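You operate a simulated robot arm through the tools that you are given. There is no shell and no other tool. Be economical: measure what you need, move in short steps, check, and stop when the job is done.

The job below is to be done with a simulated two-armed robot. You get a single attempt, and the scene is never put back.

## Task
On the top of the white table, fold the checked tea towel in half.
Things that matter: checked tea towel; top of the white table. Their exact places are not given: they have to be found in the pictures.

It is judged by the outcome, as a careful person would: the job done as asked, and still so three seconds after it is handed in. It fails if anything else is knocked over, pushed out of place, dropped, spilled or broken. Flat cloth is picked up by pressing the open fingertips on it (5 to 10 N) and closing them slowly along it; thin cloth reads only 2 to 8 mm in the jaws.

## Robot
Two 7-joint arms with two-finger parallel grippers on one trunk, on a base that drives. Base frame: it is fixed to the floor where the robot stands at the start and does not move with it; the origin is under the middle of the robot, x ahead of it, y to its left, z up; the surface under the hand at the start is at about z = 86. Readings come in cm, rad, newtons and seconds.
The left shoulder is at the start at [7.6, 18.2, 106.2], the right one opposite. With the tool pointing down near the work surface each hand reaches from about 30 to 76 cm from the robot's upright axis, wherever it stands, measured 20 degrees to its own side. Places, roughly: checked tea towel [50, -20, 90]; top of the white table [60, -50, 90]. Payload 3.91 kg a hand.
The tool frame of a hand sits at the grasp point between the pads (the TCP): z along the fingers, y along the line on which they close. The tips reach 3 cm beyond it. The gripper opens to 11 cm. The fingers are 2 cm wide and 1 cm thick; the gripper's body (4.8 by 11.2 cm) begins 5.5 cm behind the TCP.
Orientation is that of the tool frame in the base frame, as [roll, pitch, yaw] about the fixed x, y, z axes, in that order (R = Rz(yaw) Ry(pitch) Rx(roll)). With the fingers straight down and closing along the base's y, the tool's x points along the base's -x, its y along +y and its z along -z.

## Interface
- The arms move only by the tool servo_tool. It takes "left_commands", "right_commands" or both (then of equal length, played together; a hand with none holds still); each is one flat list of numbers, 7 for each row, row after row: the shift along the tool's x, y, z in cm, then the turn, a rotation vector about the tool's x, y, z in rad, then the gripper command, from -1 (fully open) to 1 (shut), values between in proportion. In form: [tx, ty, tz, rx, ry, rz, hand, tx, ty, tz, rx, ry, rz, hand, ...]. A call has 1 to 8 rows; each row is the pose to reach, as a shift and turn from the pose commanded when the call began, along the tool's axes at that moment. A row lasts 0.2 s, in which the tool goes at most 5 cm and 0.15 rad; a call with a longer step from one row to the next is refused whole, and so is a gripper value outside its range. A pose out of reach is approached as far as the arm can. The call stops where the force on the tool passes 40 N (or 10 N more than at its start, if that is more) or the arm is blocked; 0.2 s more then pass. The fingers move at their own pace (about 7.2 cm/s each) and stop on an object; they squeeze with about 36 N. The grip force told is the motor's: it shows also when the fingers shut on nothing. Time passes only in rows, and 0.2 s behind the last, so rows that repeat a pose let the fingers close. It gives the time, the measured TCP pose, the force on the tool (base axes), the opening and the grip force at its end, in the units of the frame above (readings bear some noise), with the torque about the TCP (base axes, N m) and any sound that the robot's microphone picked up, and new pictures: "show" is both (left out), scene, wrist or none (wrist: the cameras of the hands that moved).
- Cameras (640 x 400 px; columns grow to the right, rows downward): "scene" is now at [22.51, -2.55, 123.28]; the picture's right is [-0.15, -0.99, -0.00], its down [-0.66, 0.10, -0.75] and it looks along [0.74, -0.11, -0.66] (base axes); focal length 214 px, centre (320, 200). "left" rides on the left gripper at [7.3, -1.7, -10.3] in its tool frame; the picture's right is [0.23, 0.97, 0.00], its down [-0.76, 0.18, -0.62] and it looks along [-0.61, 0.14, 0.78] (tool axes); focal length 222 px, centre (320, 200). "right" rides on the right gripper at [7.2, 1.7, -10.3] in its tool frame; the picture's right is [-0.23, 0.97, 0.00], its down [-0.76, -0.18, -0.62] and it looks along [-0.61, -0.14, 0.78] (tool axes); focal length 222 px, centre (320, 200).
- slide_trunk(by): slides the trunk up (or, below 0, down) by that many cm; the arms and the scene camera ride with it, the base frame stays. It gives what a move gives, with no picture.
- roll_base(legs): drives the robot by 1 to 6 legs, each [ahead, left, turn to the left] in cm, cm and rad, along the robot's own axes; the way and the turn of a leg run together, so that a leg with both is an arc; at most 150 cm and 3.142 rad a leg. The arms and the cameras ride along, it lands a little off, and it stops where it bumps. It gives what a move gives, and a new picture of the scene camera.
- turn_head(pan, tilt): turns the head with the scene camera to pan (to the left, within 1.396 rad either way) and tilt (down, from -0.506 to 1.204), counted from straight ahead of the robot. It gives what a move gives, and a new picture of the scene camera.
- pixel_to_xyz(camera, pixels): for up to 12 pixels [column, row] of the newest picture of that camera ("zoom" is the newest enlarged one), the place [x, y, z] in the base frame of the surface seen there, good to about 0.2 cm, but the place of the scene camera against the robot may be out by one fixed shift of up to 1.8 cm in any direction. The clock stands still meanwhile.
- enlarge(camera, box): a new picture of the part [left, top, right, bottom] of that camera's present view, enlarged. The clock stands still meanwhile.
- job_done(): hands the job in; it is judged then, once.

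Work in short steps. Measure before you move; look again where a grasp or a placing could have gone wrong, and mend it. You have 80 turns and 260 pictures in all, those below and enlarged ones among them. Open the grippers and draw the arms clear of the work before you hand the job in, unless the task says otherwise; then end with one line.

The tools are called after ">>>" as name(argument=value, ...) on one line, values as JSON. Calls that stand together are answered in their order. servo_tool: Moves the arms, as the interface text tells. Its arguments: {"type":"object","properties":{"left_commands":{"type":"array","items":{"type":"number"}},"right_commands":{"type":"array","items":{"type":"number"}},"show":{"type":"string","enum":["both","scene","wrist","none"]}},"required":[]} The other tools are called the same way: slide_trunk (by) slides the trunk up or down; roll_base (legs) drives the base; turn_head (pan, tilt) turns the head that bears the scene camera; pixel_to_xyz (camera, pixels) gives the place of the surface under pixels of a picture; enlarge (camera, box) takes an enlarged picture of a part of a camera's view; job_done () hands the job in.

At the start:

```text
t: 0.0
left_position: [49.82, -0.74, 105.54]
left_ee_rot: [-3.14, 0.0, -3.14]
left_ft_force: [-0.2, 0.1, 0.0]
left_ft_torque: [0.02, 0.01, -0.01]
left_gripper_width: 10.99
left_gripper_force: 0.1
right_position: [42.88, -31.81, 109.14]
right_ee_rot: [-3.141, 0.001, -3.141]
right_ft_force: [0.0, 0.1, 0.1]
right_ft_torque: [0.01, 0.01, 0.0]
right_gripper_width: 11.01
right_gripper_force: 0.1
trunk travel left (down, up): [-32.5, 18.9]
robot x, y, heading: [-0.27, -0.03, -0.002]
head pan, tilt: [-0.147, 0.728]
```

scene: 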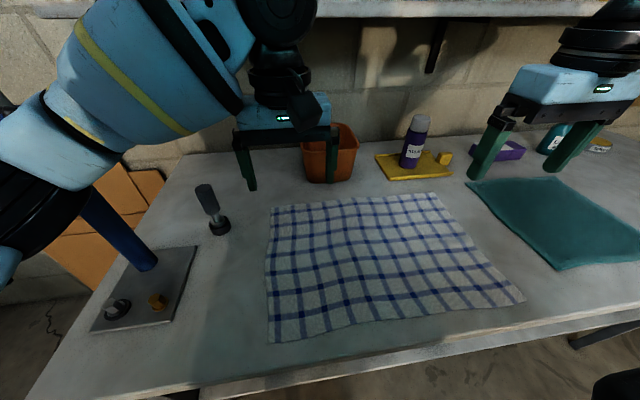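
right: 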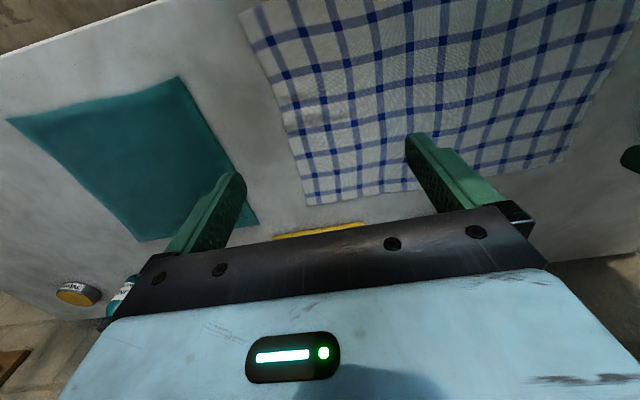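
left: 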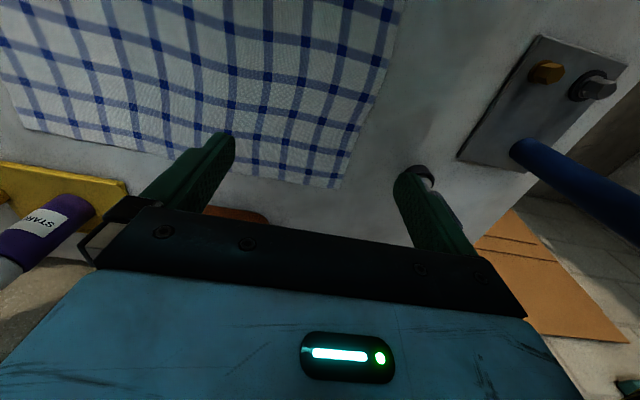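

The towel's corners in the scene view are about (270,208), (437,193), (525,300), (270,342). I measure these, plus edge midpoints and the nearby items.

>>> pixel_to_xyz(camera="scene", pixels=[[272, 209], [435, 195], [522, 299], [272, 340], [355, 202], [400, 322], [269, 270], [480, 245], [218, 228], [375, 250], [240, 320], [470, 184]])

>>> pixel_to_xyz(camera="right", pixels=[[310, 202], [245, 12], [470, 140], [210, 130]])

>>> pixel_to_xyz(camera="left", pixels=[[336, 184], [25, 125], [395, 10], [440, 100]])

```text
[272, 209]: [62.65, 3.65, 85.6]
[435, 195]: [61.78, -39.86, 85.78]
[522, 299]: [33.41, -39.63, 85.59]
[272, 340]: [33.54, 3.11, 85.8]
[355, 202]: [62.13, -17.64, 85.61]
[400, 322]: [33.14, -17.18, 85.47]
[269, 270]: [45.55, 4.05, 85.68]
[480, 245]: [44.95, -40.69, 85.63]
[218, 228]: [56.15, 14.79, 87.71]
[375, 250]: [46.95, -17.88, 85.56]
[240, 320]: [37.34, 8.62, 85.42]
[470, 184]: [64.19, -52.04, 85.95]
```

```text
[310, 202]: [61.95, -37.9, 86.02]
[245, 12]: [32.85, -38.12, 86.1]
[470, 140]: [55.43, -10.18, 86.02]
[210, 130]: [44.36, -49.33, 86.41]
```

```text
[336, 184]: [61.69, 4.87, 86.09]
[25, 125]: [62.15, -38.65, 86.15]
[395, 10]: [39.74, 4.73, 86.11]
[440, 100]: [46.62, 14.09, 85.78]
```

The towel spans about x 33–62, y −38.5–4.7, so I'll fold far edge onto near edge. I check the things behind the far edge (bin, bottle board) and the table's near edge.

>>> pixel_to_xyz(camera="scene", pixels=[[318, 182], [345, 125], [380, 160], [388, 179], [450, 176], [420, 120], [510, 145], [350, 372], [604, 330], [150, 265], [90, 200]])

>>> roll_base(legs=[[-6, 0, 0], [0, -17, 0]])

```text
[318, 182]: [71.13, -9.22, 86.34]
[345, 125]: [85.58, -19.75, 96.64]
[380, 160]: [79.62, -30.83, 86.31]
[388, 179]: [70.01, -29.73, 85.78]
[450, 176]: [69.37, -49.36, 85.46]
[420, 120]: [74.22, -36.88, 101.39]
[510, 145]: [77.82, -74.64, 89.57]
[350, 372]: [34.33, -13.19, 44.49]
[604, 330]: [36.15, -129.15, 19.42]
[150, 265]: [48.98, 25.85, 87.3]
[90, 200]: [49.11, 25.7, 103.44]
```

```text
t: 2.7
left_position: [43.91, -17.78, 105.41]
left_ee_rot: [-3.139, -0.001, -3.139]
left_ft_force: [-0.3, 0.1, 0.1]
left_ft_torque: [0.02, -0.03, -0.01]
left_gripper_width: 11.0
left_gripper_force: 0.0
right_position: [37.12, -48.8, 109.13]
right_ee_rot: [3.141, -0.001, -3.141]
right_ft_force: [-0.5, 0.4, -1.2]
right_ft_torque: [-0.04, 0.03, 0.01]
right_gripper_width: 11.02
right_gripper_force: 0.1
trunk travel left (down, up): [-32.5, 18.9]
robot x, y, heading: [-6.13, -17.08, 0.001]
head pan, tilt: [-0.147, 0.728]
```

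scene: 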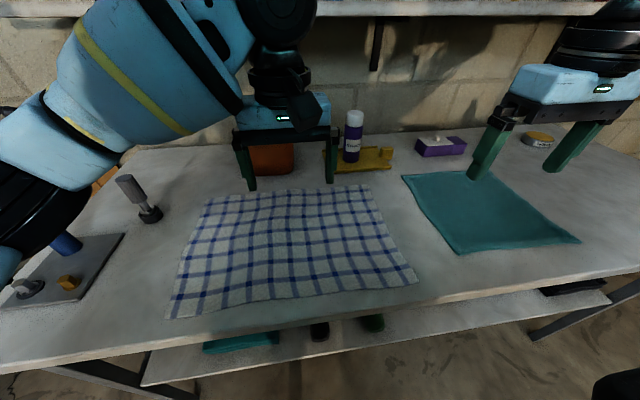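

Base landed well (robot at −6.1, −17.1). I bring both hands above the far corners (left to 60.3, 2.3; right to 60.3, −36.2) at z 96 with the fingers open about 5 cm.

>>> servo_tool(left_commands=[-2.34, 2.87, 1.34, 0, 0, 0, 0.1, -4.69, 5.74, 2.69, 0, 0, 0, 0.1, -7.03, 8.61, 4.03, 0, 0, 0, 0.1, -9.37, 11.49, 5.37, 0, 0, 0, 0.1, -11.71, 14.36, 6.71, 0, 0, 0, 0.1, -14.06, 17.23, 8.06, 0, 0, 0, 0.1, -16.4, 20.1, 9.4, 0, 0, 0, 0.1, -16.4, 20.1, 9.4, 0, 0, 0, 0.1], right_commands=[-3.31, 1.8, 1.87, 0, 0, 0, 0.1, -6.63, 3.6, 3.74, 0, 0, 0, 0.1, -9.94, 5.4, 5.61, 0, 0, 0, 0.1, -13.26, 7.2, 7.49, 0, 0, 0, 0.1, -16.57, 9.0, 9.36, 0, 0, 0, 0.1, -19.89, 10.8, 11.23, 0, 0, 0, 0.1, -23.2, 12.6, 13.1, 0, 0, 0, 0.1, -23.2, 12.6, 13.1, 0, 0, 0, 0.1])

```text
t: 4.5
left_position: [60.21, 2.43, 96.12]
left_ee_rot: [3.141, -0.001, -3.141]
left_ft_force: [0.4, 0.0, 1.4]
left_ft_torque: [-0.04, 0.0, -0.02]
left_gripper_width: 4.96
left_gripper_force: 0.1
right_position: [56.02, -40.44, 95.08]
right_ee_rot: [-3.14, 0.0, 3.138]
right_ft_force: [-0.2, -0.4, 0.2]
right_ft_torque: [-0.02, -0.04, 0.01]
right_gripper_width: 4.95
right_gripper_force: 0.1
right hand out of reach, approached as far as the arm can: row 6, 7, 8
trunk travel left (down, up): [-32.5, 18.9]
robot x, y, heading: [-5.82, -16.71, 0.0]
head pan, tilt: [-0.147, 0.728]
```

scene: 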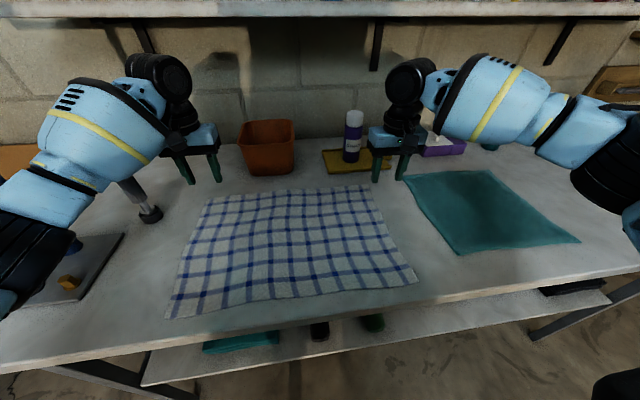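
right: 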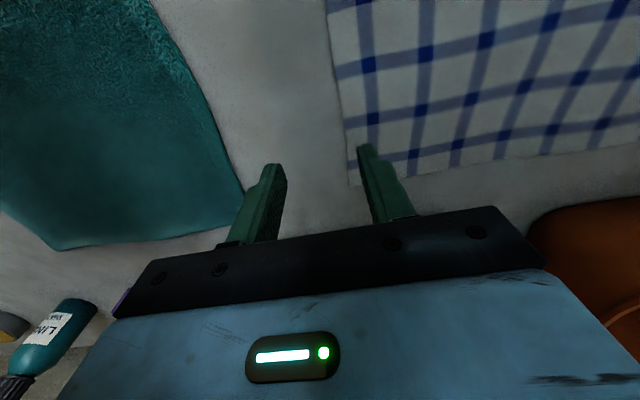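
left: 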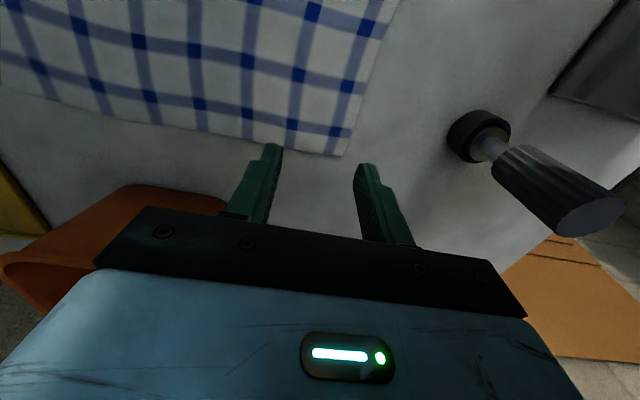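

The right hand ran out of reach at (56, −40). Nothing is touched; I drive 5 cm ahead, where the hands keep clear of the bin (x≥71) and bottle (x≈74).

>>> roll_base(legs=[[5, 0, 0]])

>>> servo_tool(left_commands=[0, 0, 0, 0, 0, 0, 0.1], right_commands=[0, 0, 0, 0, 0, 0, 0.1], show="wrist")

```text
t: 5.4
left_position: [65.23, 2.55, 95.98]
left_ee_rot: [3.141, -0.002, -3.14]
left_ft_force: [0.4, 0.6, -0.3]
left_ft_torque: [-0.02, 0.06, 0.01]
left_gripper_width: 4.94
left_gripper_force: 0.0
right_position: [60.97, -40.4, 95.07]
right_ee_rot: [-3.141, 0.0, 3.142]
right_ft_force: [0.6, -0.3, -1.2]
right_ft_torque: [-0.01, 0.01, -0.03]
right_gripper_width: 4.94
right_gripper_force: 0.1
trunk travel left (down, up): [-32.5, 18.9]
robot x, y, heading: [-1.14, -16.33, -0.004]
head pan, tilt: [-0.147, 0.728]
```

scene: 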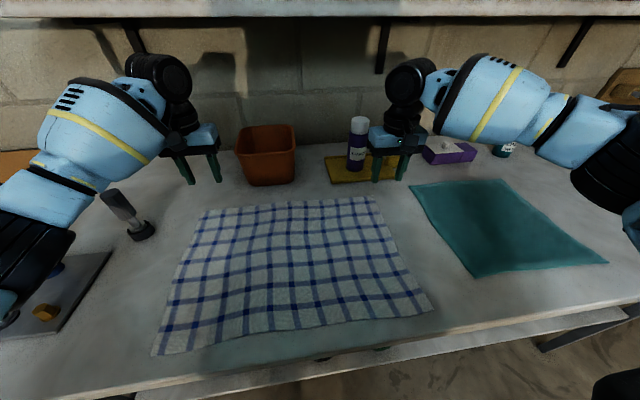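

```text
t: 5.8
left_position: [65.03, 2.46, 96.08]
left_ee_rot: [3.141, 0.001, -3.14]
left_ft_force: [0.9, 0.0, -0.8]
left_ft_torque: [0.0, 0.0, 0.02]
left_gripper_width: 4.93
left_gripper_force: 0.1
right_position: [60.97, -40.39, 95.05]
right_ee_rot: [-3.141, 0.0, 3.141]
right_ft_force: [0.2, -0.4, -0.6]
right_ft_torque: [0.01, -0.01, 0.0]
right_gripper_width: 4.92
right_gripper_force: 0.0
trunk travel left (down, up): [-32.5, 18.9]
robot x, y, heading: [-1.03, -16.81, 0.002]
head pan, tilt: [-0.147, 0.728]
```

right: 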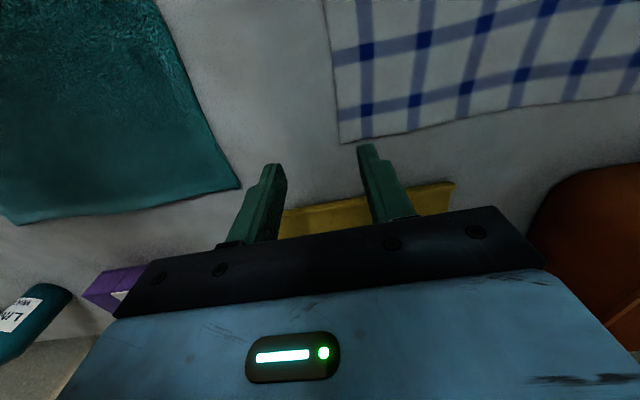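
left: 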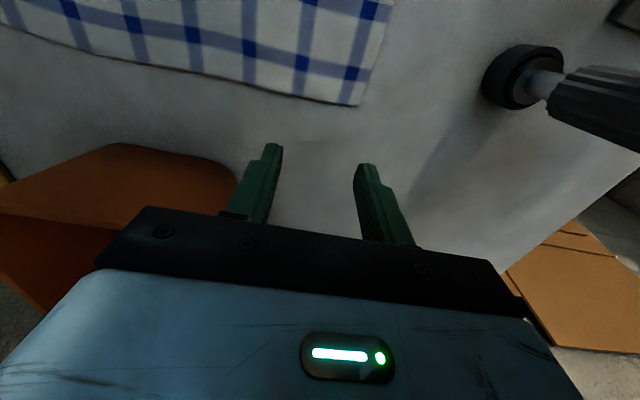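

The corners show at (343,142) in the right wrist view and (357,104) in the left; I measure them and points along the edges.

>>> pixel_to_xyz(camera="right", pixels=[[345, 139], [420, 130], [332, 50], [370, 108]])

>>> pixel_to_xyz(camera="left", pixels=[[354, 101], [280, 90], [385, 20], [350, 74], [505, 78]])

```text
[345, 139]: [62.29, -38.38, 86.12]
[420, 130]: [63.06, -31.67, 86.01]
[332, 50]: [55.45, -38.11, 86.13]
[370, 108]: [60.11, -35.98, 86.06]
```

```text
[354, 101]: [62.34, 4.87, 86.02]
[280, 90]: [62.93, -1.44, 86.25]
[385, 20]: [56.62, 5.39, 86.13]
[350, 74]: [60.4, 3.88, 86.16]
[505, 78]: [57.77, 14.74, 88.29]
```

I set the fingers over the corners (left 61, 1.3; right 61, −34.9), opening 4 cm, tips about 1.5 cm over the cloth.

>>> servo_tool(left_commands=[2, -0.6, 2.5, 0, 0, 0, 0.27, 4.0, -1.2, 5.5, 0, 0, 0, 0.27, 4.0, -1.2, 5.5, 0, 0, 0, 0.27], right_commands=[0, 2.75, 2.2, 0, 0, 0, 0.27, 0, 5.5, 4.5, 0, 0, 0, 0.27, 0, 5.5, 4.5, 0, 0, 0, 0.27], show="wrist")

```text
t: 6.6
left_position: [61.09, 1.17, 90.56]
left_ee_rot: [3.14, -0.001, -3.138]
left_ft_force: [-0.8, 0.1, -0.6]
left_ft_torque: [-0.01, -0.05, -0.02]
left_gripper_width: 4.03
left_gripper_force: 0.1
right_position: [60.59, -39.13, 90.58]
right_ee_rot: [3.141, 0.003, 3.142]
right_ft_force: [-0.4, 0.1, -0.1]
right_ft_torque: [0.01, -0.02, -0.03]
right_gripper_width: 4.03
right_gripper_force: 0.2
right hand out of reach, approached as far as the arm can: row 1, 2, 3
trunk travel left (down, up): [-32.5, 18.9]
robot x, y, heading: [-1.4, -16.98, -0.004]
head pan, tilt: [-0.147, 0.728]
```

right: 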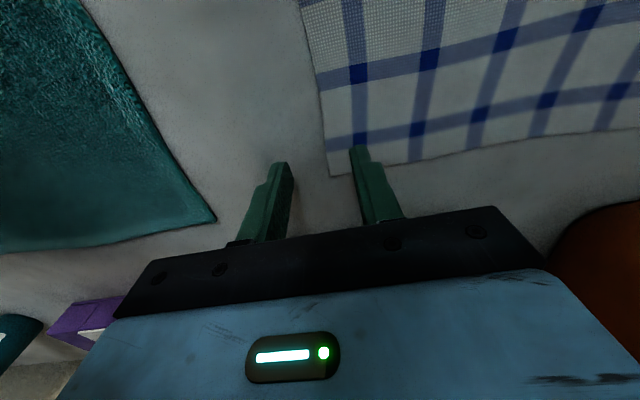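
left: 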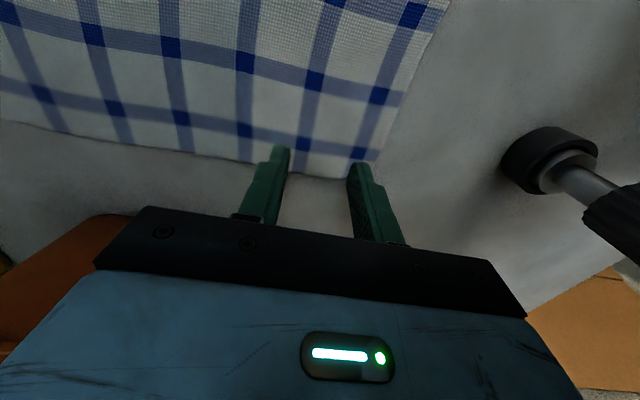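

The right arm is blocked sideways (joint limit) with y about −22 relative to the robot, so I'll shift the base left instead. First I lift both hands and move the left one 5 cm inward to keep clear of the peg at y≈14.7.

>>> servo_tool(left_commands=[0, 0, -3, 0, 0, 0, 0.27, 0, -3, -5, 0, 0, 0, 0.27, 0, -5.5, -5, 0, 0, 0, 0.27, 0, -5.5, -5, 0, 0, 0, 0.27], right_commands=[0, 0, -3, 0, 0, 0, 0.27, 0, 0, -5, 0, 0, 0, 0.27, 0, 0, -5, 0, 0, 0, 0.27, 0, 0, -5, 0, 0, 0, 0.27], show="none")

>>> roll_base(legs=[[0, 5.5, 0]])

```text
t: 7.6
left_position: [61.18, -4.22, 95.67]
left_ee_rot: [3.141, -0.001, -3.138]
left_ft_force: [-0.4, -0.1, 0.4]
left_ft_torque: [-0.01, 0.0, 0.01]
left_gripper_width: 4.02
left_gripper_force: 0.2
right_position: [60.57, -39.88, 95.46]
right_ee_rot: [-3.14, 0.0, -3.141]
right_ft_force: [0.3, -1.1, -0.3]
right_ft_torque: [0.0, -0.03, -0.01]
right_gripper_width: 4.02
right_gripper_force: 0.0
right hand out of reach, approached as far as the arm can: row 1, 2, 3, 4
trunk travel left (down, up): [-32.5, 18.9]
robot x, y, heading: [-0.91, -17.1, -0.005]
head pan, tilt: [-0.147, 0.728]
```

```text
t: 8.8
left_position: [61.21, 1.07, 95.61]
left_ee_rot: [-3.141, 0.0, -3.139]
left_ft_force: [0.0, 0.5, -0.1]
left_ft_torque: [-0.01, -0.01, 0.02]
left_gripper_width: 4.04
left_gripper_force: 0.1
right_position: [60.52, -34.45, 95.47]
right_ee_rot: [-3.141, 0.001, -3.141]
right_ft_force: [0.8, 0.2, -0.2]
right_ft_torque: [-0.01, 0.02, -0.03]
right_gripper_width: 4.02
right_gripper_force: 0.0
trunk travel left (down, up): [-32.5, 18.9]
robot x, y, heading: [-1.17, -11.22, -0.001]
head pan, tilt: [-0.147, 0.728]
```

scene: 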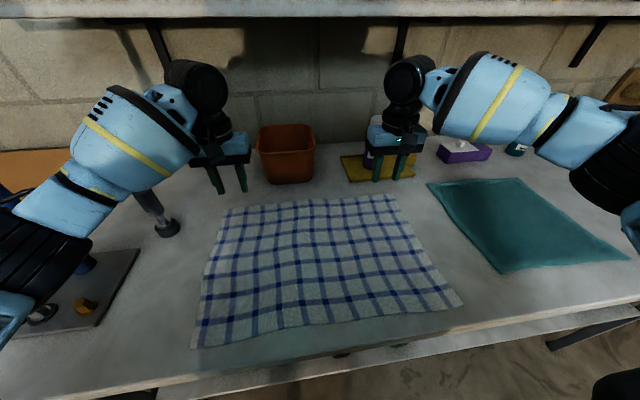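

Both hands are now over the corners (left 61.2, 1.1; right 60.5, −34.5). I lower both to tips about 1 cm over the cloth.

>>> servo_tool(left_commands=[0, 0, 2.5, 0, 0, 0, 0.27, 0, 0, 5, 0, 0, 0, 0.27, 0, 0, 5.2, 0, 0, 0, 0.27], right_commands=[0, 0, 2.5, 0, 0, 0, 0.27, 0, 0, 5, 0, 0, 0, 0.27, 0, 0, 5.2, 0, 0, 0, 0.27], show="wrist")

```text
t: 9.6
left_position: [61.17, 1.08, 90.23]
left_ee_rot: [3.142, 0.0, -3.14]
left_ft_force: [0.9, 0.3, 0.9]
left_ft_torque: [-0.01, 0.01, -0.03]
left_gripper_width: 4.01
left_gripper_force: 0.1
right_position: [60.47, -34.51, 90.19]
right_ee_rot: [3.14, 0.001, 3.141]
right_ft_force: [-0.6, 0.4, 0.3]
right_ft_torque: [-0.01, 0.0, 0.0]
right_gripper_width: 4.04
right_gripper_force: 0.0
trunk travel left (down, up): [-32.5, 18.9]
robot x, y, heading: [-0.84, -11.81, 0.002]
head pan, tilt: [-0.147, 0.728]
```

right: 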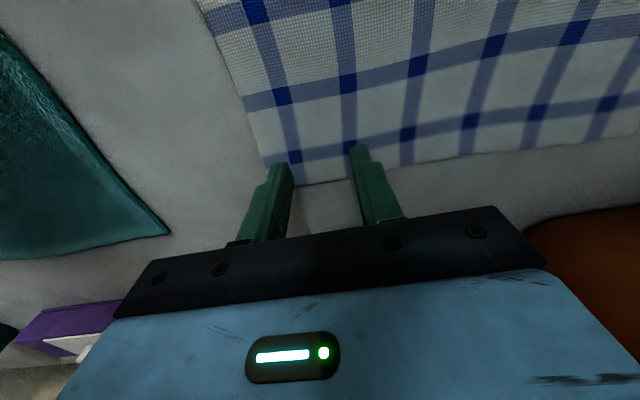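
left: 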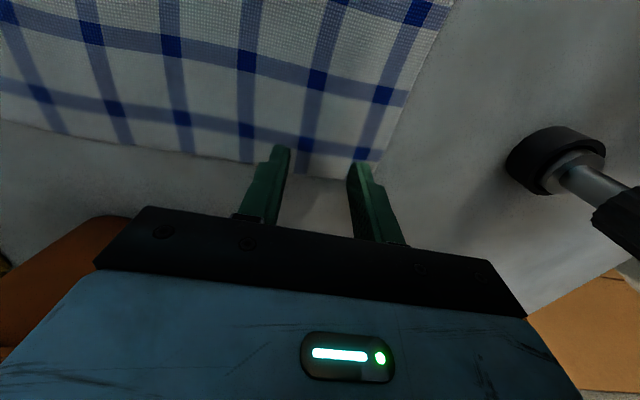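

Aligned. I lower by 1.2 cm in small steps to feel for contact.

>>> servo_tool(left_commands=[0, 0, 0.6, 0, 0, 0, 0.27, 0, 0, 1.0, 0, 0, 0, 0.27, 0, 0, 1.2, 0, 0, 0, 0.27, 0, 0, 1.2, 0, 0, 0, 0.27], right_commands=[0, 0, 0.6, 0, 0, 0, 0.27, 0, 0, 1.0, 0, 0, 0, 0.27, 0, 0, 1.2, 0, 0, 0, 0.27, 0, 0, 1.2, 0, 0, 0, 0.27], show="none")

```text
t: 10.6
left_position: [61.23, 1.19, 89.12]
left_ee_rot: [3.142, 0.002, -3.139]
left_ft_force: [0.3, -0.1, 0.5]
left_ft_torque: [0.01, 0.0, 0.01]
left_gripper_width: 4.0
left_gripper_force: 0.1
right_position: [60.54, -34.48, 89.05]
right_ee_rot: [3.14, 0.001, 3.14]
right_ft_force: [0.6, -0.8, 5.8]
right_ft_torque: [-0.1, -0.03, 0.01]
right_gripper_width: 4.03
right_gripper_force: 0.0
trunk travel left (down, up): [-32.5, 18.9]
robot x, y, heading: [-1.05, -11.4, 0.004]
head pan, tilt: [-0.147, 0.728]
```

The right hand presses with 5.8 N already; the left just short. I lower the left by 0.15 cm and the right by a hair.

>>> servo_tool(left_commands=[0, 0, 0.1, 0, 0, 0, 0.27, 0, 0, 0.17, 0, 0, 0, 0.27, 0, 0, 0.17, 0, 0, 0, 0.27], right_commands=[0, 0, 0.02, 0, 0, 0, 0.27, 0, 0, 0.03, 0, 0, 0, 0.27, 0, 0, 0.03, 0, 0, 0, 0.27], show="none")

```text
t: 11.4
left_position: [61.17, 1.09, 89.14]
left_ee_rot: [-3.14, 0.0, -3.138]
left_ft_force: [1.6, -0.2, 7.9]
left_ft_torque: [0.03, -0.06, -0.01]
left_gripper_width: 4.01
left_gripper_force: 0.2
right_position: [60.45, -34.41, 89.19]
right_ee_rot: [3.141, 0.005, 3.14]
right_ft_force: [2.9, -0.6, 10.5]
right_ft_torque: [-0.15, -0.12, 0.05]
right_gripper_width: 4.01
right_gripper_force: 0.1
trunk travel left (down, up): [-32.5, 18.9]
robot x, y, heading: [-0.8, -11.45, -0.003]
head pan, tilt: [-0.147, 0.728]
```

Presses are 7.9 N and 10.5 N: in range. I close both slowly over eight rows.

>>> servo_tool(left_commands=[0, 0, 0, 0, 0, 0, 0.38, 0, 0, 0, 0, 0, 0, 0.48, 0, 0, 0, 0, 0, 0, 0.58, 0, 0, 0, 0, 0, 0, 0.68, 0, 0, 0, 0, 0, 0, 0.78, 0, 0, 0, 0, 0, 0, 0.88, 0, 0, 0, 0, 0, 0, 1, 0, 0, 0, 0, 0, 0, 1], right_commands=[0, 0, -0.02, 0, 0, 0, 0.38, 0, 0, -0.02, 0, 0, 0, 0.48, 0, 0, -0.02, 0, 0, 0, 0.58, 0, 0, -0.02, 0, 0, 0, 0.68, 0, 0, -0.02, 0, 0, 0, 0.78, 0, 0, -0.02, 0, 0, 0, 0.88, 0, 0, -0.02, 0, 0, 0, 1, 0, 0, -0.02, 0, 0, 0, 1], show="wrist")

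```text
t: 13.2
left_position: [60.97, 1.17, 89.19]
left_ee_rot: [3.141, 0.001, -3.139]
left_ft_force: [0.0, -0.5, 12.8]
left_ft_torque: [-0.01, -0.08, 0.01]
left_gripper_width: 0.21
left_gripper_force: 35.8
right_position: [60.57, -34.39, 89.12]
right_ee_rot: [-3.141, 0.0, 3.141]
right_ft_force: [0.7, 2.3, 9.3]
right_ft_torque: [0.03, -0.05, -0.01]
right_gripper_width: 0.2
right_gripper_force: 36.6
trunk travel left (down, up): [-32.5, 18.9]
robot x, y, heading: [-1.04, -11.9, -0.0]
head pan, tilt: [-0.147, 0.728]
```

right: 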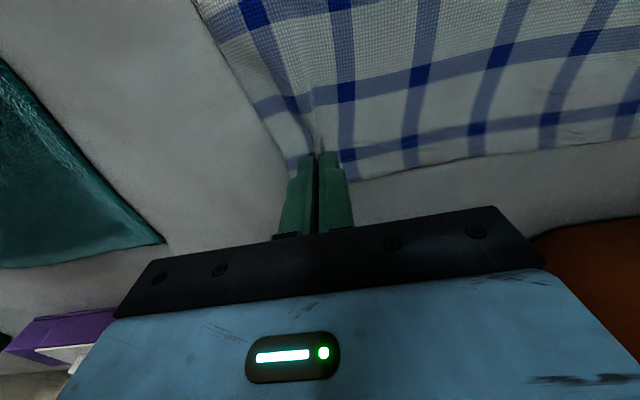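
left: 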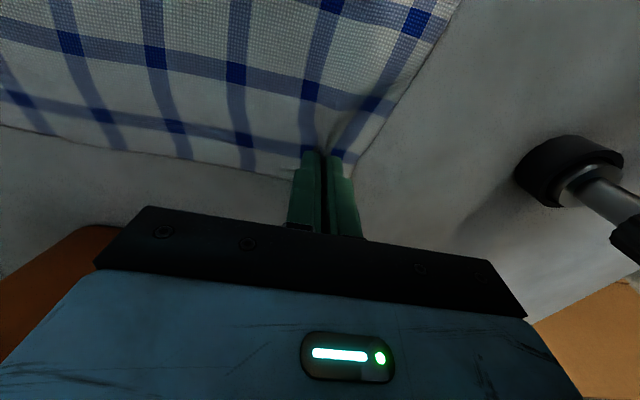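

Both jaws read 2 mm with cloth bunched between them: gripped. I lift both along an arc toward the robot and check.

>>> servo_tool(left_commands=[0.2, 0, -2, 0, 0, 0, 1, 0.5, 0, -4, 0, 0, 0, 1, 1.2, 0, -6, 0, 0, 0, 1, 2.2, 0, -7.8, 0, 0, 0, 1, 3.6, 0, -9.4, 0, 0, 0, 1, 5.2, 0, -10.7, 0, 0, 0, 1, 7, 0, -11.8, 0, 0, 0, 1, 9, 0, -12.5, 0, 0, 0, 1], right_commands=[0.2, 0, -2, 0, 0, 0, 1, 0.5, 0, -4, 0, 0, 0, 1, 1.2, 0, -6, 0, 0, 0, 1, 2.2, 0, -7.8, 0, 0, 0, 1, 3.6, 0, -9.4, 0, 0, 0, 1, 5.2, 0, -10.7, 0, 0, 0, 1, 7, 0, -11.8, 0, 0, 0, 1, 9, 0, -12.5, 0, 0, 0, 1])

```text
t: 15.0
left_position: [52.12, 1.13, 101.41]
left_ee_rot: [3.141, -0.002, -3.141]
left_ft_force: [-0.2, -1.8, 0.4]
left_ft_torque: [-0.08, 0.01, 0.04]
left_gripper_width: 0.22
left_gripper_force: 36.2
right_position: [51.4, -34.43, 101.54]
right_ee_rot: [3.142, 0.003, 3.141]
right_ft_force: [-0.3, 2.3, 0.2]
right_ft_torque: [0.06, 0.0, 0.0]
right_gripper_width: 0.21
right_gripper_force: 35.9
trunk travel left (down, up): [-32.5, 18.9]
robot x, y, heading: [-1.11, -11.35, 0.005]
head pan, tilt: [-0.147, 0.728]
```

scene: 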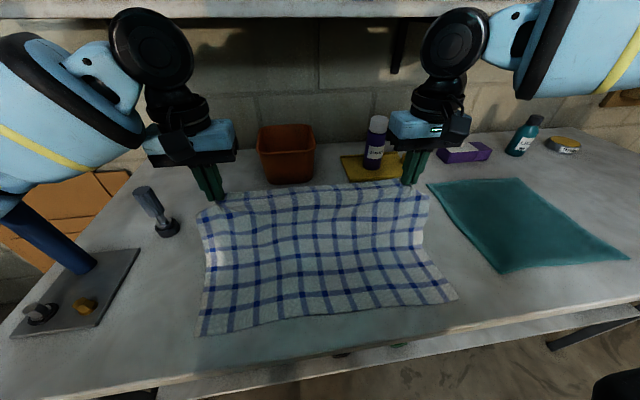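
right: 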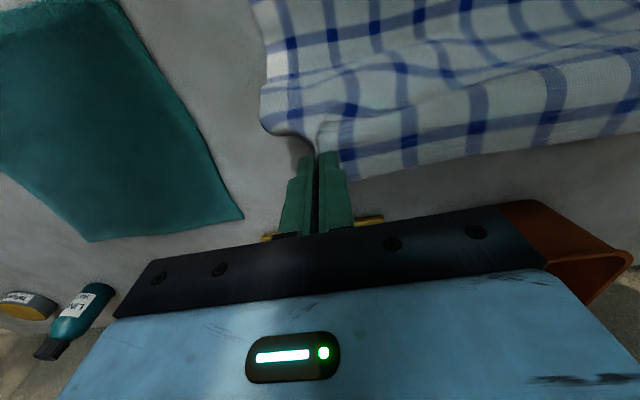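
left: 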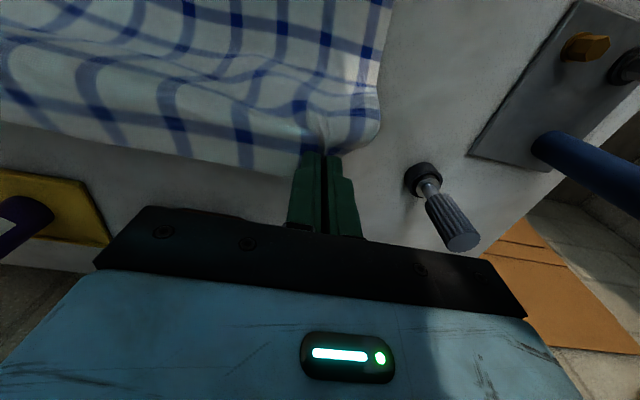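

The lift is clean: both corners held and the near half still flat. I continue the arc down to the near edge at x≈34.4.

>>> servo_tool(left_commands=[2.5, 0, 0.3, 0, 0, 0, 1, 5, 0, 1, 0, 0, 0, 1, 7.5, 0, 2, 0, 0, 0, 1, 10, 0, 3.4, 0, 0, 0, 1, 12.4, 0, 5, 0, 0, 0, 1, 14.6, 0, 6.8, 0, 0, 0, 1, 16.3, 0, 8.6, 0, 0, 0, 1, 17.6, 0, 10.2, 0, 0, 0, 1], right_commands=[2.4, 0, 0.3, 0, 0, 0, 1, 4.9, 0, 1, 0, 0, 0, 1, 7.3, 0, 2, 0, 0, 0, 1, 9.8, 0, 3.4, 0, 0, 0, 1, 12.1, 0, 5, 0, 0, 0, 1, 14.3, 0, 6.8, 0, 0, 0, 1, 15.9, 0, 8.6, 0, 0, 0, 1, 17.2, 0, 10.2, 0, 0, 0, 1])

```text
t: 16.8
left_position: [34.68, 1.13, 91.21]
left_ee_rot: [3.141, 0.001, -3.141]
left_ft_force: [-0.2, -2.5, -0.6]
left_ft_torque: [-0.1, 0.0, 0.05]
left_gripper_width: 0.21
left_gripper_force: 36.0
right_position: [34.21, -34.42, 91.22]
right_ee_rot: [-3.141, -0.001, -3.141]
right_ft_force: [0.6, 2.5, -0.5]
right_ft_torque: [0.0, 0.0, -0.01]
right_gripper_width: 0.18
right_gripper_force: 36.0
trunk travel left (down, up): [-32.5, 18.9]
robot x, y, heading: [-1.14, -11.43, -0.004]
head pan, tilt: [-0.147, 0.728]
```

scene: 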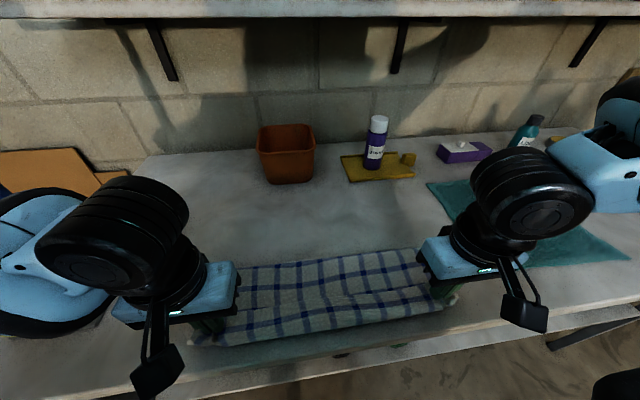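
right: 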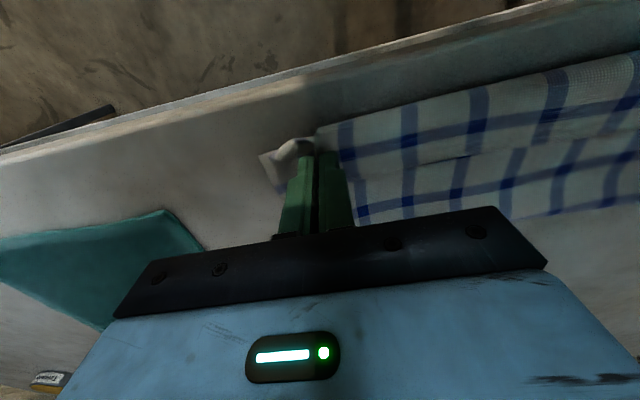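
left: 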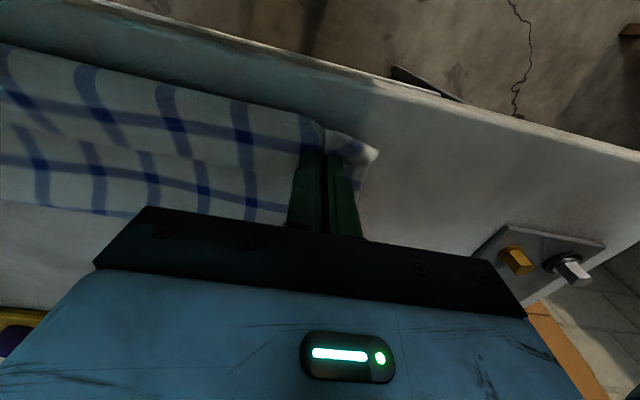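

The fold is formed; I measure the fold line and the visible edges before releasing.

>>> pixel_to_xyz(camera="scene", pixels=[[245, 267], [330, 258], [412, 250], [330, 333], [330, 328], [440, 308], [192, 343], [270, 338]])

>>> enlarge(camera="scene", box=[160, 230, 480, 360])

```text
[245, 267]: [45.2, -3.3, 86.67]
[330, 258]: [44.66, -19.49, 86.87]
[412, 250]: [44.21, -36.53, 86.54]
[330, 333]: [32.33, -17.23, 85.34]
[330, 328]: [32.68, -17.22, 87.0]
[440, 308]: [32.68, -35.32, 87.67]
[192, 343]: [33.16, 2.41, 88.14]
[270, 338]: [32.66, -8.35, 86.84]
```

```text
2.00 times, centred on (320, 295) of scene
```

zoom: 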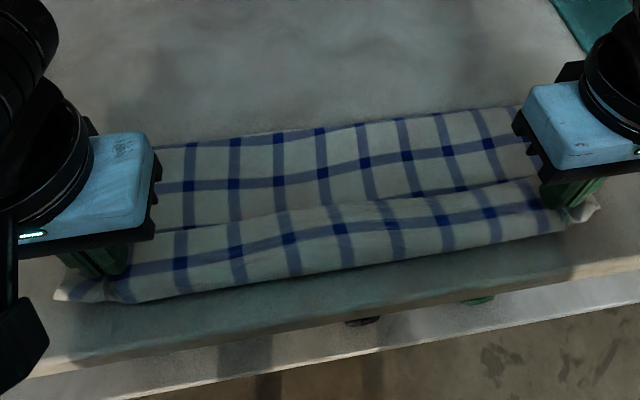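

The fold line sits at x≈44.8 rather than 47.5, and the hem looks tucked under at the front roll because the fingers never tilted. I lift again to make the upper layer taut, tilting the fingers toward the robot so the hem points down and out.

>>> servo_tool(left_commands=[-0.5, 0, -1.5, 0, 0.08, 0, 1, -1, 0, -3, 0, 0.16, 0, 1, -1.5, 0, -4.3, 0, 0.25, 0, 1, -2, 0, -5.3, 0, 0.33, 0, 1, -2.5, 0, -6, 0, 0.42, 0, 1, -3, 0, -6.5, 0, 0.5, 0, 1], right_commands=[-0.5, 0, -1.5, 0, 0.08, 0, 1, -1, 0, -3, 0, 0.16, 0, 1, -1.5, 0, -4.3, 0, 0.25, 0, 1, -2, 0, -5.3, 0, 0.33, 0, 1, -2.5, 0, -6, 0, 0.42, 0, 1, -3, 0, -6.5, 0, 0.5, 0, 1])

```text
t: 18.2
left_position: [37.59, 1.1, 97.83]
left_ee_rot: [3.141, -0.504, -3.138]
left_ft_force: [1.4, -1.6, 0.1]
left_ft_torque: [-0.02, 0.05, 0.06]
left_gripper_width: 0.21
left_gripper_force: 35.6
right_position: [37.36, -34.44, 97.73]
right_ee_rot: [-3.141, -0.503, -3.141]
right_ft_force: [0.3, 3.4, -0.2]
right_ft_torque: [0.04, -0.02, -0.04]
right_gripper_width: 0.19
right_gripper_force: 35.9
trunk travel left (down, up): [-32.5, 18.9]
robot x, y, heading: [-1.26, -11.14, 0.002]
head pan, tilt: [-0.147, 0.728]
```

scene: 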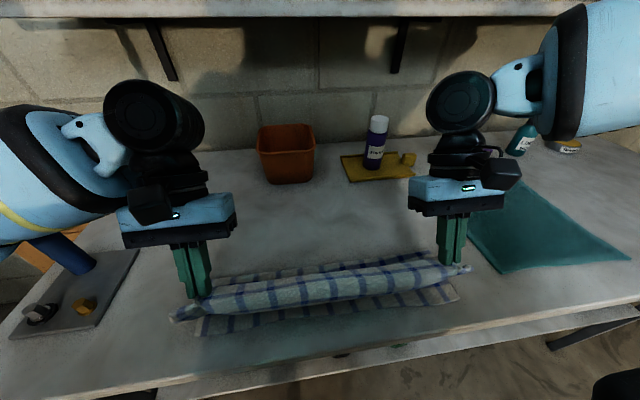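
right: 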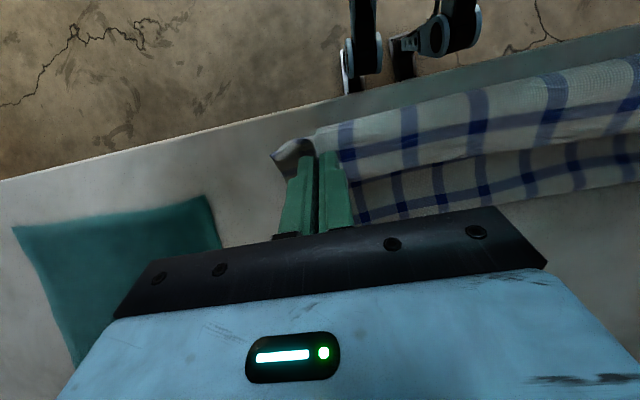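
left: 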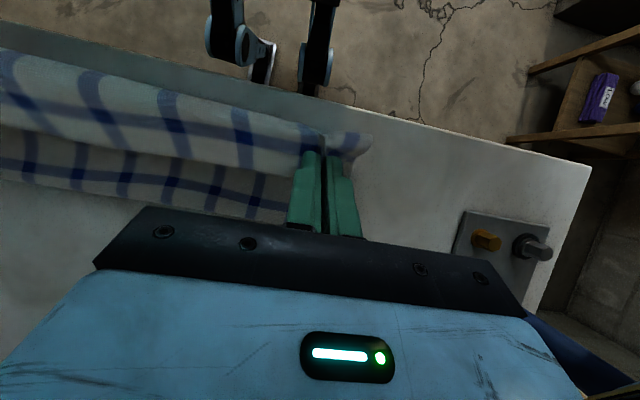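

Tilting works. I enlarge the scene to see how the sheet hangs and where the lower edge lies.

>>> enlarge(camera="scene", box=[160, 230, 480, 360])

>>> pixel_to_xyz(camera="scene", pixels=[[196, 334], [330, 318], [456, 298], [215, 280], [330, 265], [420, 255], [330, 285], [330, 268]])

```text
2.00 times, centred on (320, 295) of scene
```

zoom: 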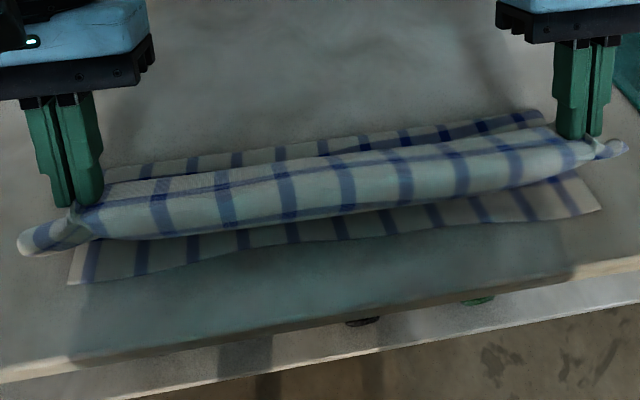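

```text
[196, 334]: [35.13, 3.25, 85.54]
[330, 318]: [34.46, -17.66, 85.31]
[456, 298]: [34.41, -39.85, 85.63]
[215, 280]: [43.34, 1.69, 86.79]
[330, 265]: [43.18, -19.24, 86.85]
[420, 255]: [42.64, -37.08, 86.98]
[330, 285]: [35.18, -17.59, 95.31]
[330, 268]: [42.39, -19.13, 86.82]
```

The lower edge lies at x≈34.5, but the fold crept to ≈43.5 since my arc was inside the taut radius. I bring the hands back up over x≈50 so that the lower half lies flat again, then refold on a taut arc.

>>> servo_tool(left_commands=[-0.32, 0, -3.59, 0, 0, 0, 1, -1.6, 0, -5.43, 0, 0, 0, 1, -3.5, 0, -7.15, 0, 0, 0, 1, -5.6, 0, -8.53, 0, 0, 0, 1, -7.89, 0, -9.55, 0, 0, 0, 1, -10.24, 0, -10.26, 0, 0, 0, 1], right_commands=[-0.32, 0, -3.59, 0, 0, 0, 1, -1.6, 0, -5.43, 0, 0, 0, 1, -3.5, 0, -7.15, 0, 0, 0, 1, -5.6, 0, -8.53, 0, 0, 0, 1, -7.89, 0, -9.55, 0, 0, 0, 1, -10.24, 0, -10.26, 0, 0, 0, 1], show="scene")

>>> enlarge(camera="scene", box=[160, 180, 480, 360])

```text
t: 19.6
left_position: [51.64, 0.99, 101.78]
left_ee_rot: [3.14, -0.5, -3.141]
left_ft_force: [0.6, -4.4, -1.2]
left_ft_torque: [-0.14, -0.02, 0.13]
left_gripper_width: 0.21
left_gripper_force: 35.7
right_position: [50.66, -34.99, 101.71]
right_ee_rot: [3.14, -0.501, 3.14]
right_ft_force: [-0.7, 4.0, -0.2]
right_ft_torque: [0.16, 0.0, -0.06]
right_gripper_width: 0.18
right_gripper_force: 36.2
right hand out of reach, approached as far as the arm can: row 6
trunk travel left (down, up): [-32.5, 18.9]
robot x, y, heading: [-1.21, -11.74, -0.003]
head pan, tilt: [-0.147, 0.728]
```

scene: 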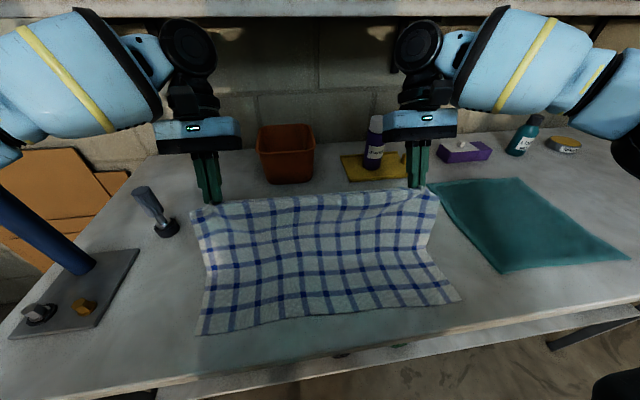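

```text
2.00 times, centred on (320, 270) of scene
```

zoom: 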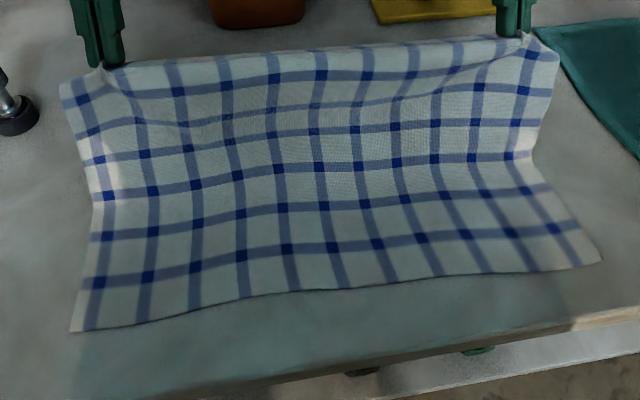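

The cloth hangs as a clean curtain. I measure its profile down the left, centre and right.

>>> pixel_to_xyz(camera="zoom", pixels=[[82, 325], [100, 235], [110, 195], [110, 150], [340, 285], [325, 205], [320, 165], [315, 120], [595, 258], [545, 190], [520, 150], [310, 60]])

```text
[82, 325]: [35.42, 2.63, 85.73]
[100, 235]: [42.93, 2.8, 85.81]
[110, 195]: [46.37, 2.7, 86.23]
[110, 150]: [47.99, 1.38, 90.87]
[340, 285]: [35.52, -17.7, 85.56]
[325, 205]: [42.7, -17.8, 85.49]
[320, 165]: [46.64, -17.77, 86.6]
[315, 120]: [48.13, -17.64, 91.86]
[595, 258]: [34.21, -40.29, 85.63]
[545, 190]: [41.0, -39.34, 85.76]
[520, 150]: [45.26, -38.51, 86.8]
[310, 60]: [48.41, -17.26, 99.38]
```

The near edge lies at x≈35 and the curtain meets the table at 46.5; it should be at ≈50. I straighten the tools and pull both pinches to x≈56 low tension so the lower half extends.

>>> servo_tool(left_commands=[-1.3, 0, -0.23, 0, -0.125, 0, 1, -2.6, 0, -0.46, 0, -0.25, 0, 1, -3.9, 0, -0.7, 0, -0.375, 0, 1, -5.26, 0, -0.93, 0, -0.5, 0, 1, -5.26, 0, -0.93, 0, -0.5, 0, 1], right_commands=[-1.25, 0, -0.17, 0, -0.125, 0, 1, -2.5, 0, -0.34, 0, -0.25, 0, 1, -3.75, 0, -0.5, 0, -0.375, 0, 1, -4.99, 0, -0.67, 0, -0.5, 0, 1, -4.99, 0, -0.67, 0, -0.5, 0, 1], show="scene")

>>> enlarge(camera="scene", box=[160, 180, 480, 360])

```text
t: 20.8
left_position: [56.69, 1.17, 100.03]
left_ee_rot: [-3.141, 0.003, -3.139]
left_ft_force: [-0.4, -4.7, -0.2]
left_ft_torque: [-0.15, 0.04, 0.05]
left_gripper_width: 0.22
left_gripper_force: 36.0
right_position: [55.48, -34.79, 99.87]
right_ee_rot: [-3.141, 0.002, 3.142]
right_ft_force: [0.9, 5.2, 0.4]
right_ft_torque: [0.16, 0.01, 0.02]
right_gripper_width: 0.19
right_gripper_force: 36.2
trunk travel left (down, up): [-32.5, 18.9]
robot x, y, heading: [-0.84, -11.96, -0.0]
head pan, tilt: [-0.147, 0.728]
```

scene: 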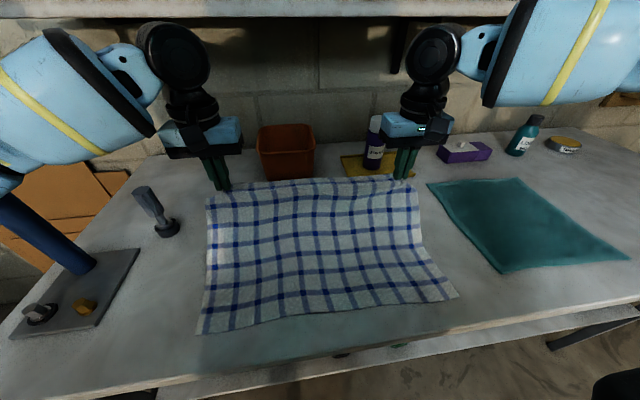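

```text
2.00 times, centred on (320, 270) of scene
```

zoom: 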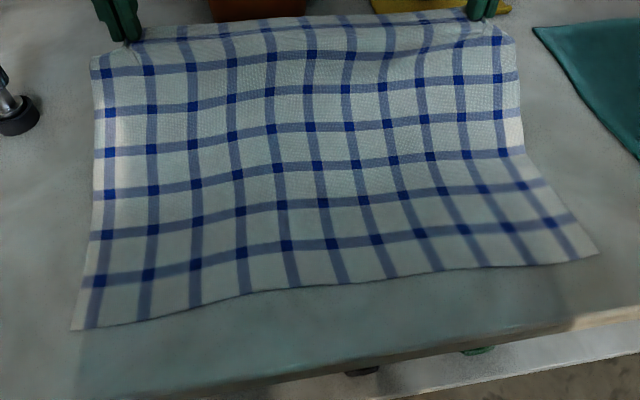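

>>> pixel_to_xyz(camera="zoom", pixels=[[82, 325], [100, 230], [108, 190], [108, 150], [108, 110], [340, 282], [325, 205], [320, 165], [315, 125], [310, 85], [595, 253], [520, 150]])

```text
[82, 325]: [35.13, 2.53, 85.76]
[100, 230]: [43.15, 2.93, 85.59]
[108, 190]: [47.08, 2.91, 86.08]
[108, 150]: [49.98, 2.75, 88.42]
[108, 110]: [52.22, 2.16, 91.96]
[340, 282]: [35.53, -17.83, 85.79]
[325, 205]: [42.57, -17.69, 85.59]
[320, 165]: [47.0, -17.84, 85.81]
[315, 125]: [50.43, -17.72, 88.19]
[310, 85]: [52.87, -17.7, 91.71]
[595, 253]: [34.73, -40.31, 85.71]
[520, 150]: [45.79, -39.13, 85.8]
```

The sheet is now drawn out (contact ≈48, near edge ≈35). I swing both pinches on a 13.4 cm taut circle to 150°, tilting the fingers as they go.

>>> servo_tool(left_commands=[1.6, 0, -0.8, 0, 0, 0, 1, 3.2, 0, -1.35, 0, 0, 0, 1, 6.4, 0, -1.85, 0, 0.1, 0, 1, 9.7, 0, -1.35, 0, 0.2, 0, 1, 12.6, -0.1, 0.05, 0, 0.3, 0, 1, 15.1, -0.2, 2.25, 0, 0.42, 0, 1, 16.9, -0.3, 5.25, 0, 0.55, 0, 1], right_commands=[1.57, 0, -0.8, 0, 0, 0, 1, 3.14, 0, -1.35, 0, 0, 0, 1, 6.3, 0, -1.8, 0, 0.1, 0, 1, 9.5, 0, -1.3, 0, 0.2, 0, 1, 12.4, 0.1, 0.05, 0, 0.3, 0, 1, 14.8, 0.2, 2.2, 0, 0.42, 0, 1, 16.6, 0.3, 5.15, 0, 0.55, 0, 1], show="scene")

>>> enlarge(camera="scene", box=[160, 220, 480, 360])

```text
t: 22.4
left_position: [39.62, 0.75, 94.93]
left_ee_rot: [3.141, -0.551, -3.139]
left_ft_force: [0.2, -0.8, 0.2]
left_ft_torque: [-0.01, -0.01, 0.02]
left_gripper_width: 0.2
left_gripper_force: 36.1
right_position: [38.72, -34.47, 94.81]
right_ee_rot: [-3.14, -0.551, 3.14]
right_ft_force: [0.5, 1.3, -0.8]
right_ft_torque: [-0.01, 0.0, -0.03]
right_gripper_width: 0.2
right_gripper_force: 36.3
trunk travel left (down, up): [-32.5, 18.9]
robot x, y, heading: [-1.18, -11.72, 0.004]
head pan, tilt: [-0.147, 0.728]
```

scene: 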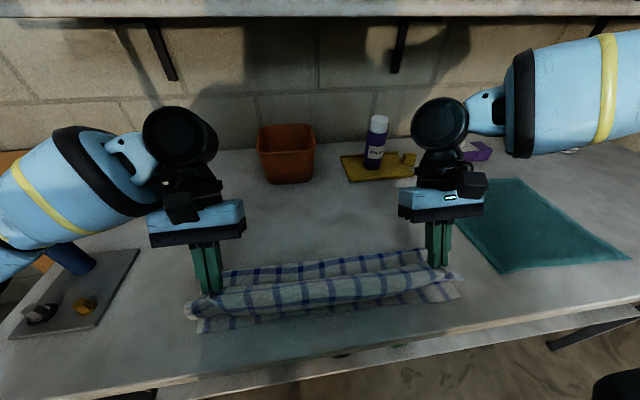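

```text
2.00 times, centred on (320, 290) of scene
```

zoom: 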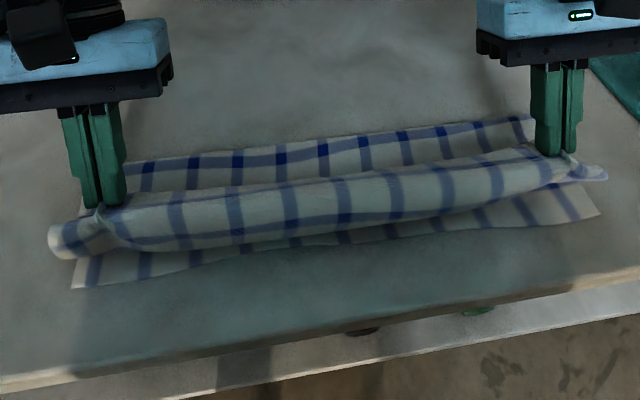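

There's still a forward bulge below the hem. I measure fold line, bulge and lower edge.

>>> pixel_to_xyz(camera="zoom", pixels=[[150, 165], [330, 143], [510, 122], [330, 170], [330, 185], [330, 200], [330, 225], [80, 285], [330, 243], [590, 213], [330, 160], [90, 205]])

>>> enlarge(camera="left", box=[0, 0, 640, 400])

```text
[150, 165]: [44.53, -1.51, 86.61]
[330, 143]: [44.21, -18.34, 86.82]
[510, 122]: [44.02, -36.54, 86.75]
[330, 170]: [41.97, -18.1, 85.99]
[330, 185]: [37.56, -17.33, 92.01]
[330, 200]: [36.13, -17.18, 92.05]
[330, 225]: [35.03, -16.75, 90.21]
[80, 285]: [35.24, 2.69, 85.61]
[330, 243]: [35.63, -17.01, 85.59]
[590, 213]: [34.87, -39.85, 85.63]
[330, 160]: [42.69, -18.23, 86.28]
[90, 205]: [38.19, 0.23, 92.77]
```

```text
1.00 times, centred on (320, 200) of left (not enlarged: the box is as wide or as high as the picture)
```

zoom: 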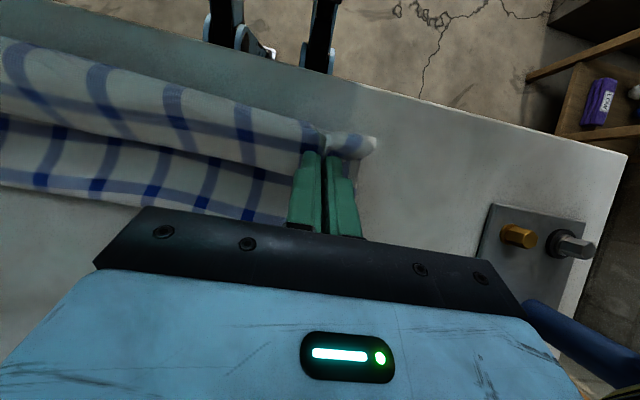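

The fold has slid to x≈44 because the high arc let the loop peel; hem curls back over a wave. Before redoing it with a low dragging path, I test whether the arms can tilt further (≈1.05 rad), which would let the hem unroll.

>>> servo_tool(left_commands=[0, 0, -0.5, 0, 0.12, 0, 1, 0, 0, -1, 0, 0.24, 0, 1, 0, 0, -1.5, 0, 0.37, 0, 1, 0, 0, -2, 0, 0.5, 0, 1], right_commands=[0, 0, -0.5, 0, 0.12, 0, 1, 0, 0, -1, 0, 0.24, 0, 1, 0, 0, -1.5, 0, 0.37, 0, 1, 0, 0, -2, 0, 0.5, 0, 1], show="scene")

>>> enlarge(camera="scene", box=[160, 220, 480, 360])

```text
t: 23.4
left_position: [40.62, 0.64, 96.56]
left_ee_rot: [-3.14, -1.052, -3.139]
left_ft_force: [-0.1, 0.2, 0.4]
left_ft_torque: [-0.01, -0.02, 0.04]
left_gripper_width: 0.18
left_gripper_force: 36.2
right_position: [39.85, -34.48, 96.47]
right_ee_rot: [3.141, -1.052, -3.141]
right_ft_force: [0.4, 0.5, -0.6]
right_ft_torque: [-0.02, 0.0, -0.04]
right_gripper_width: 0.16
right_gripper_force: 36.5
trunk travel left (down, up): [-32.5, 18.9]
robot x, y, heading: [-1.23, -11.52, -0.0]
head pan, tilt: [-0.147, 0.728]
```

scene: 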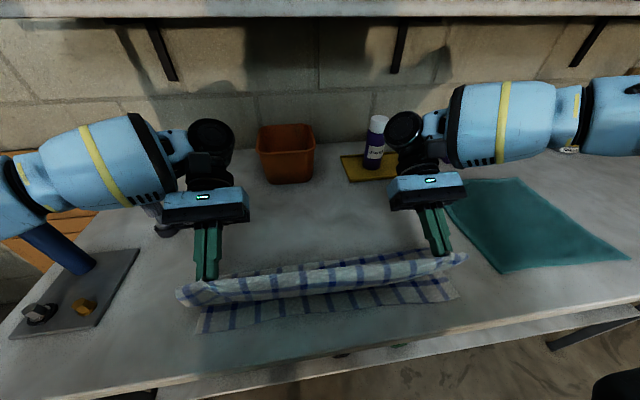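

```text
2.00 times, centred on (320, 290) of scene
```

zoom: 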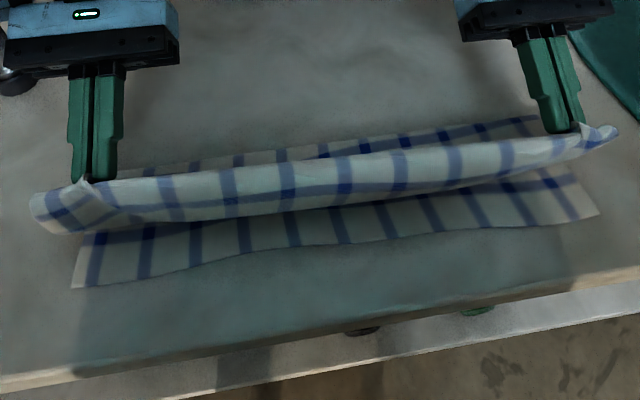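

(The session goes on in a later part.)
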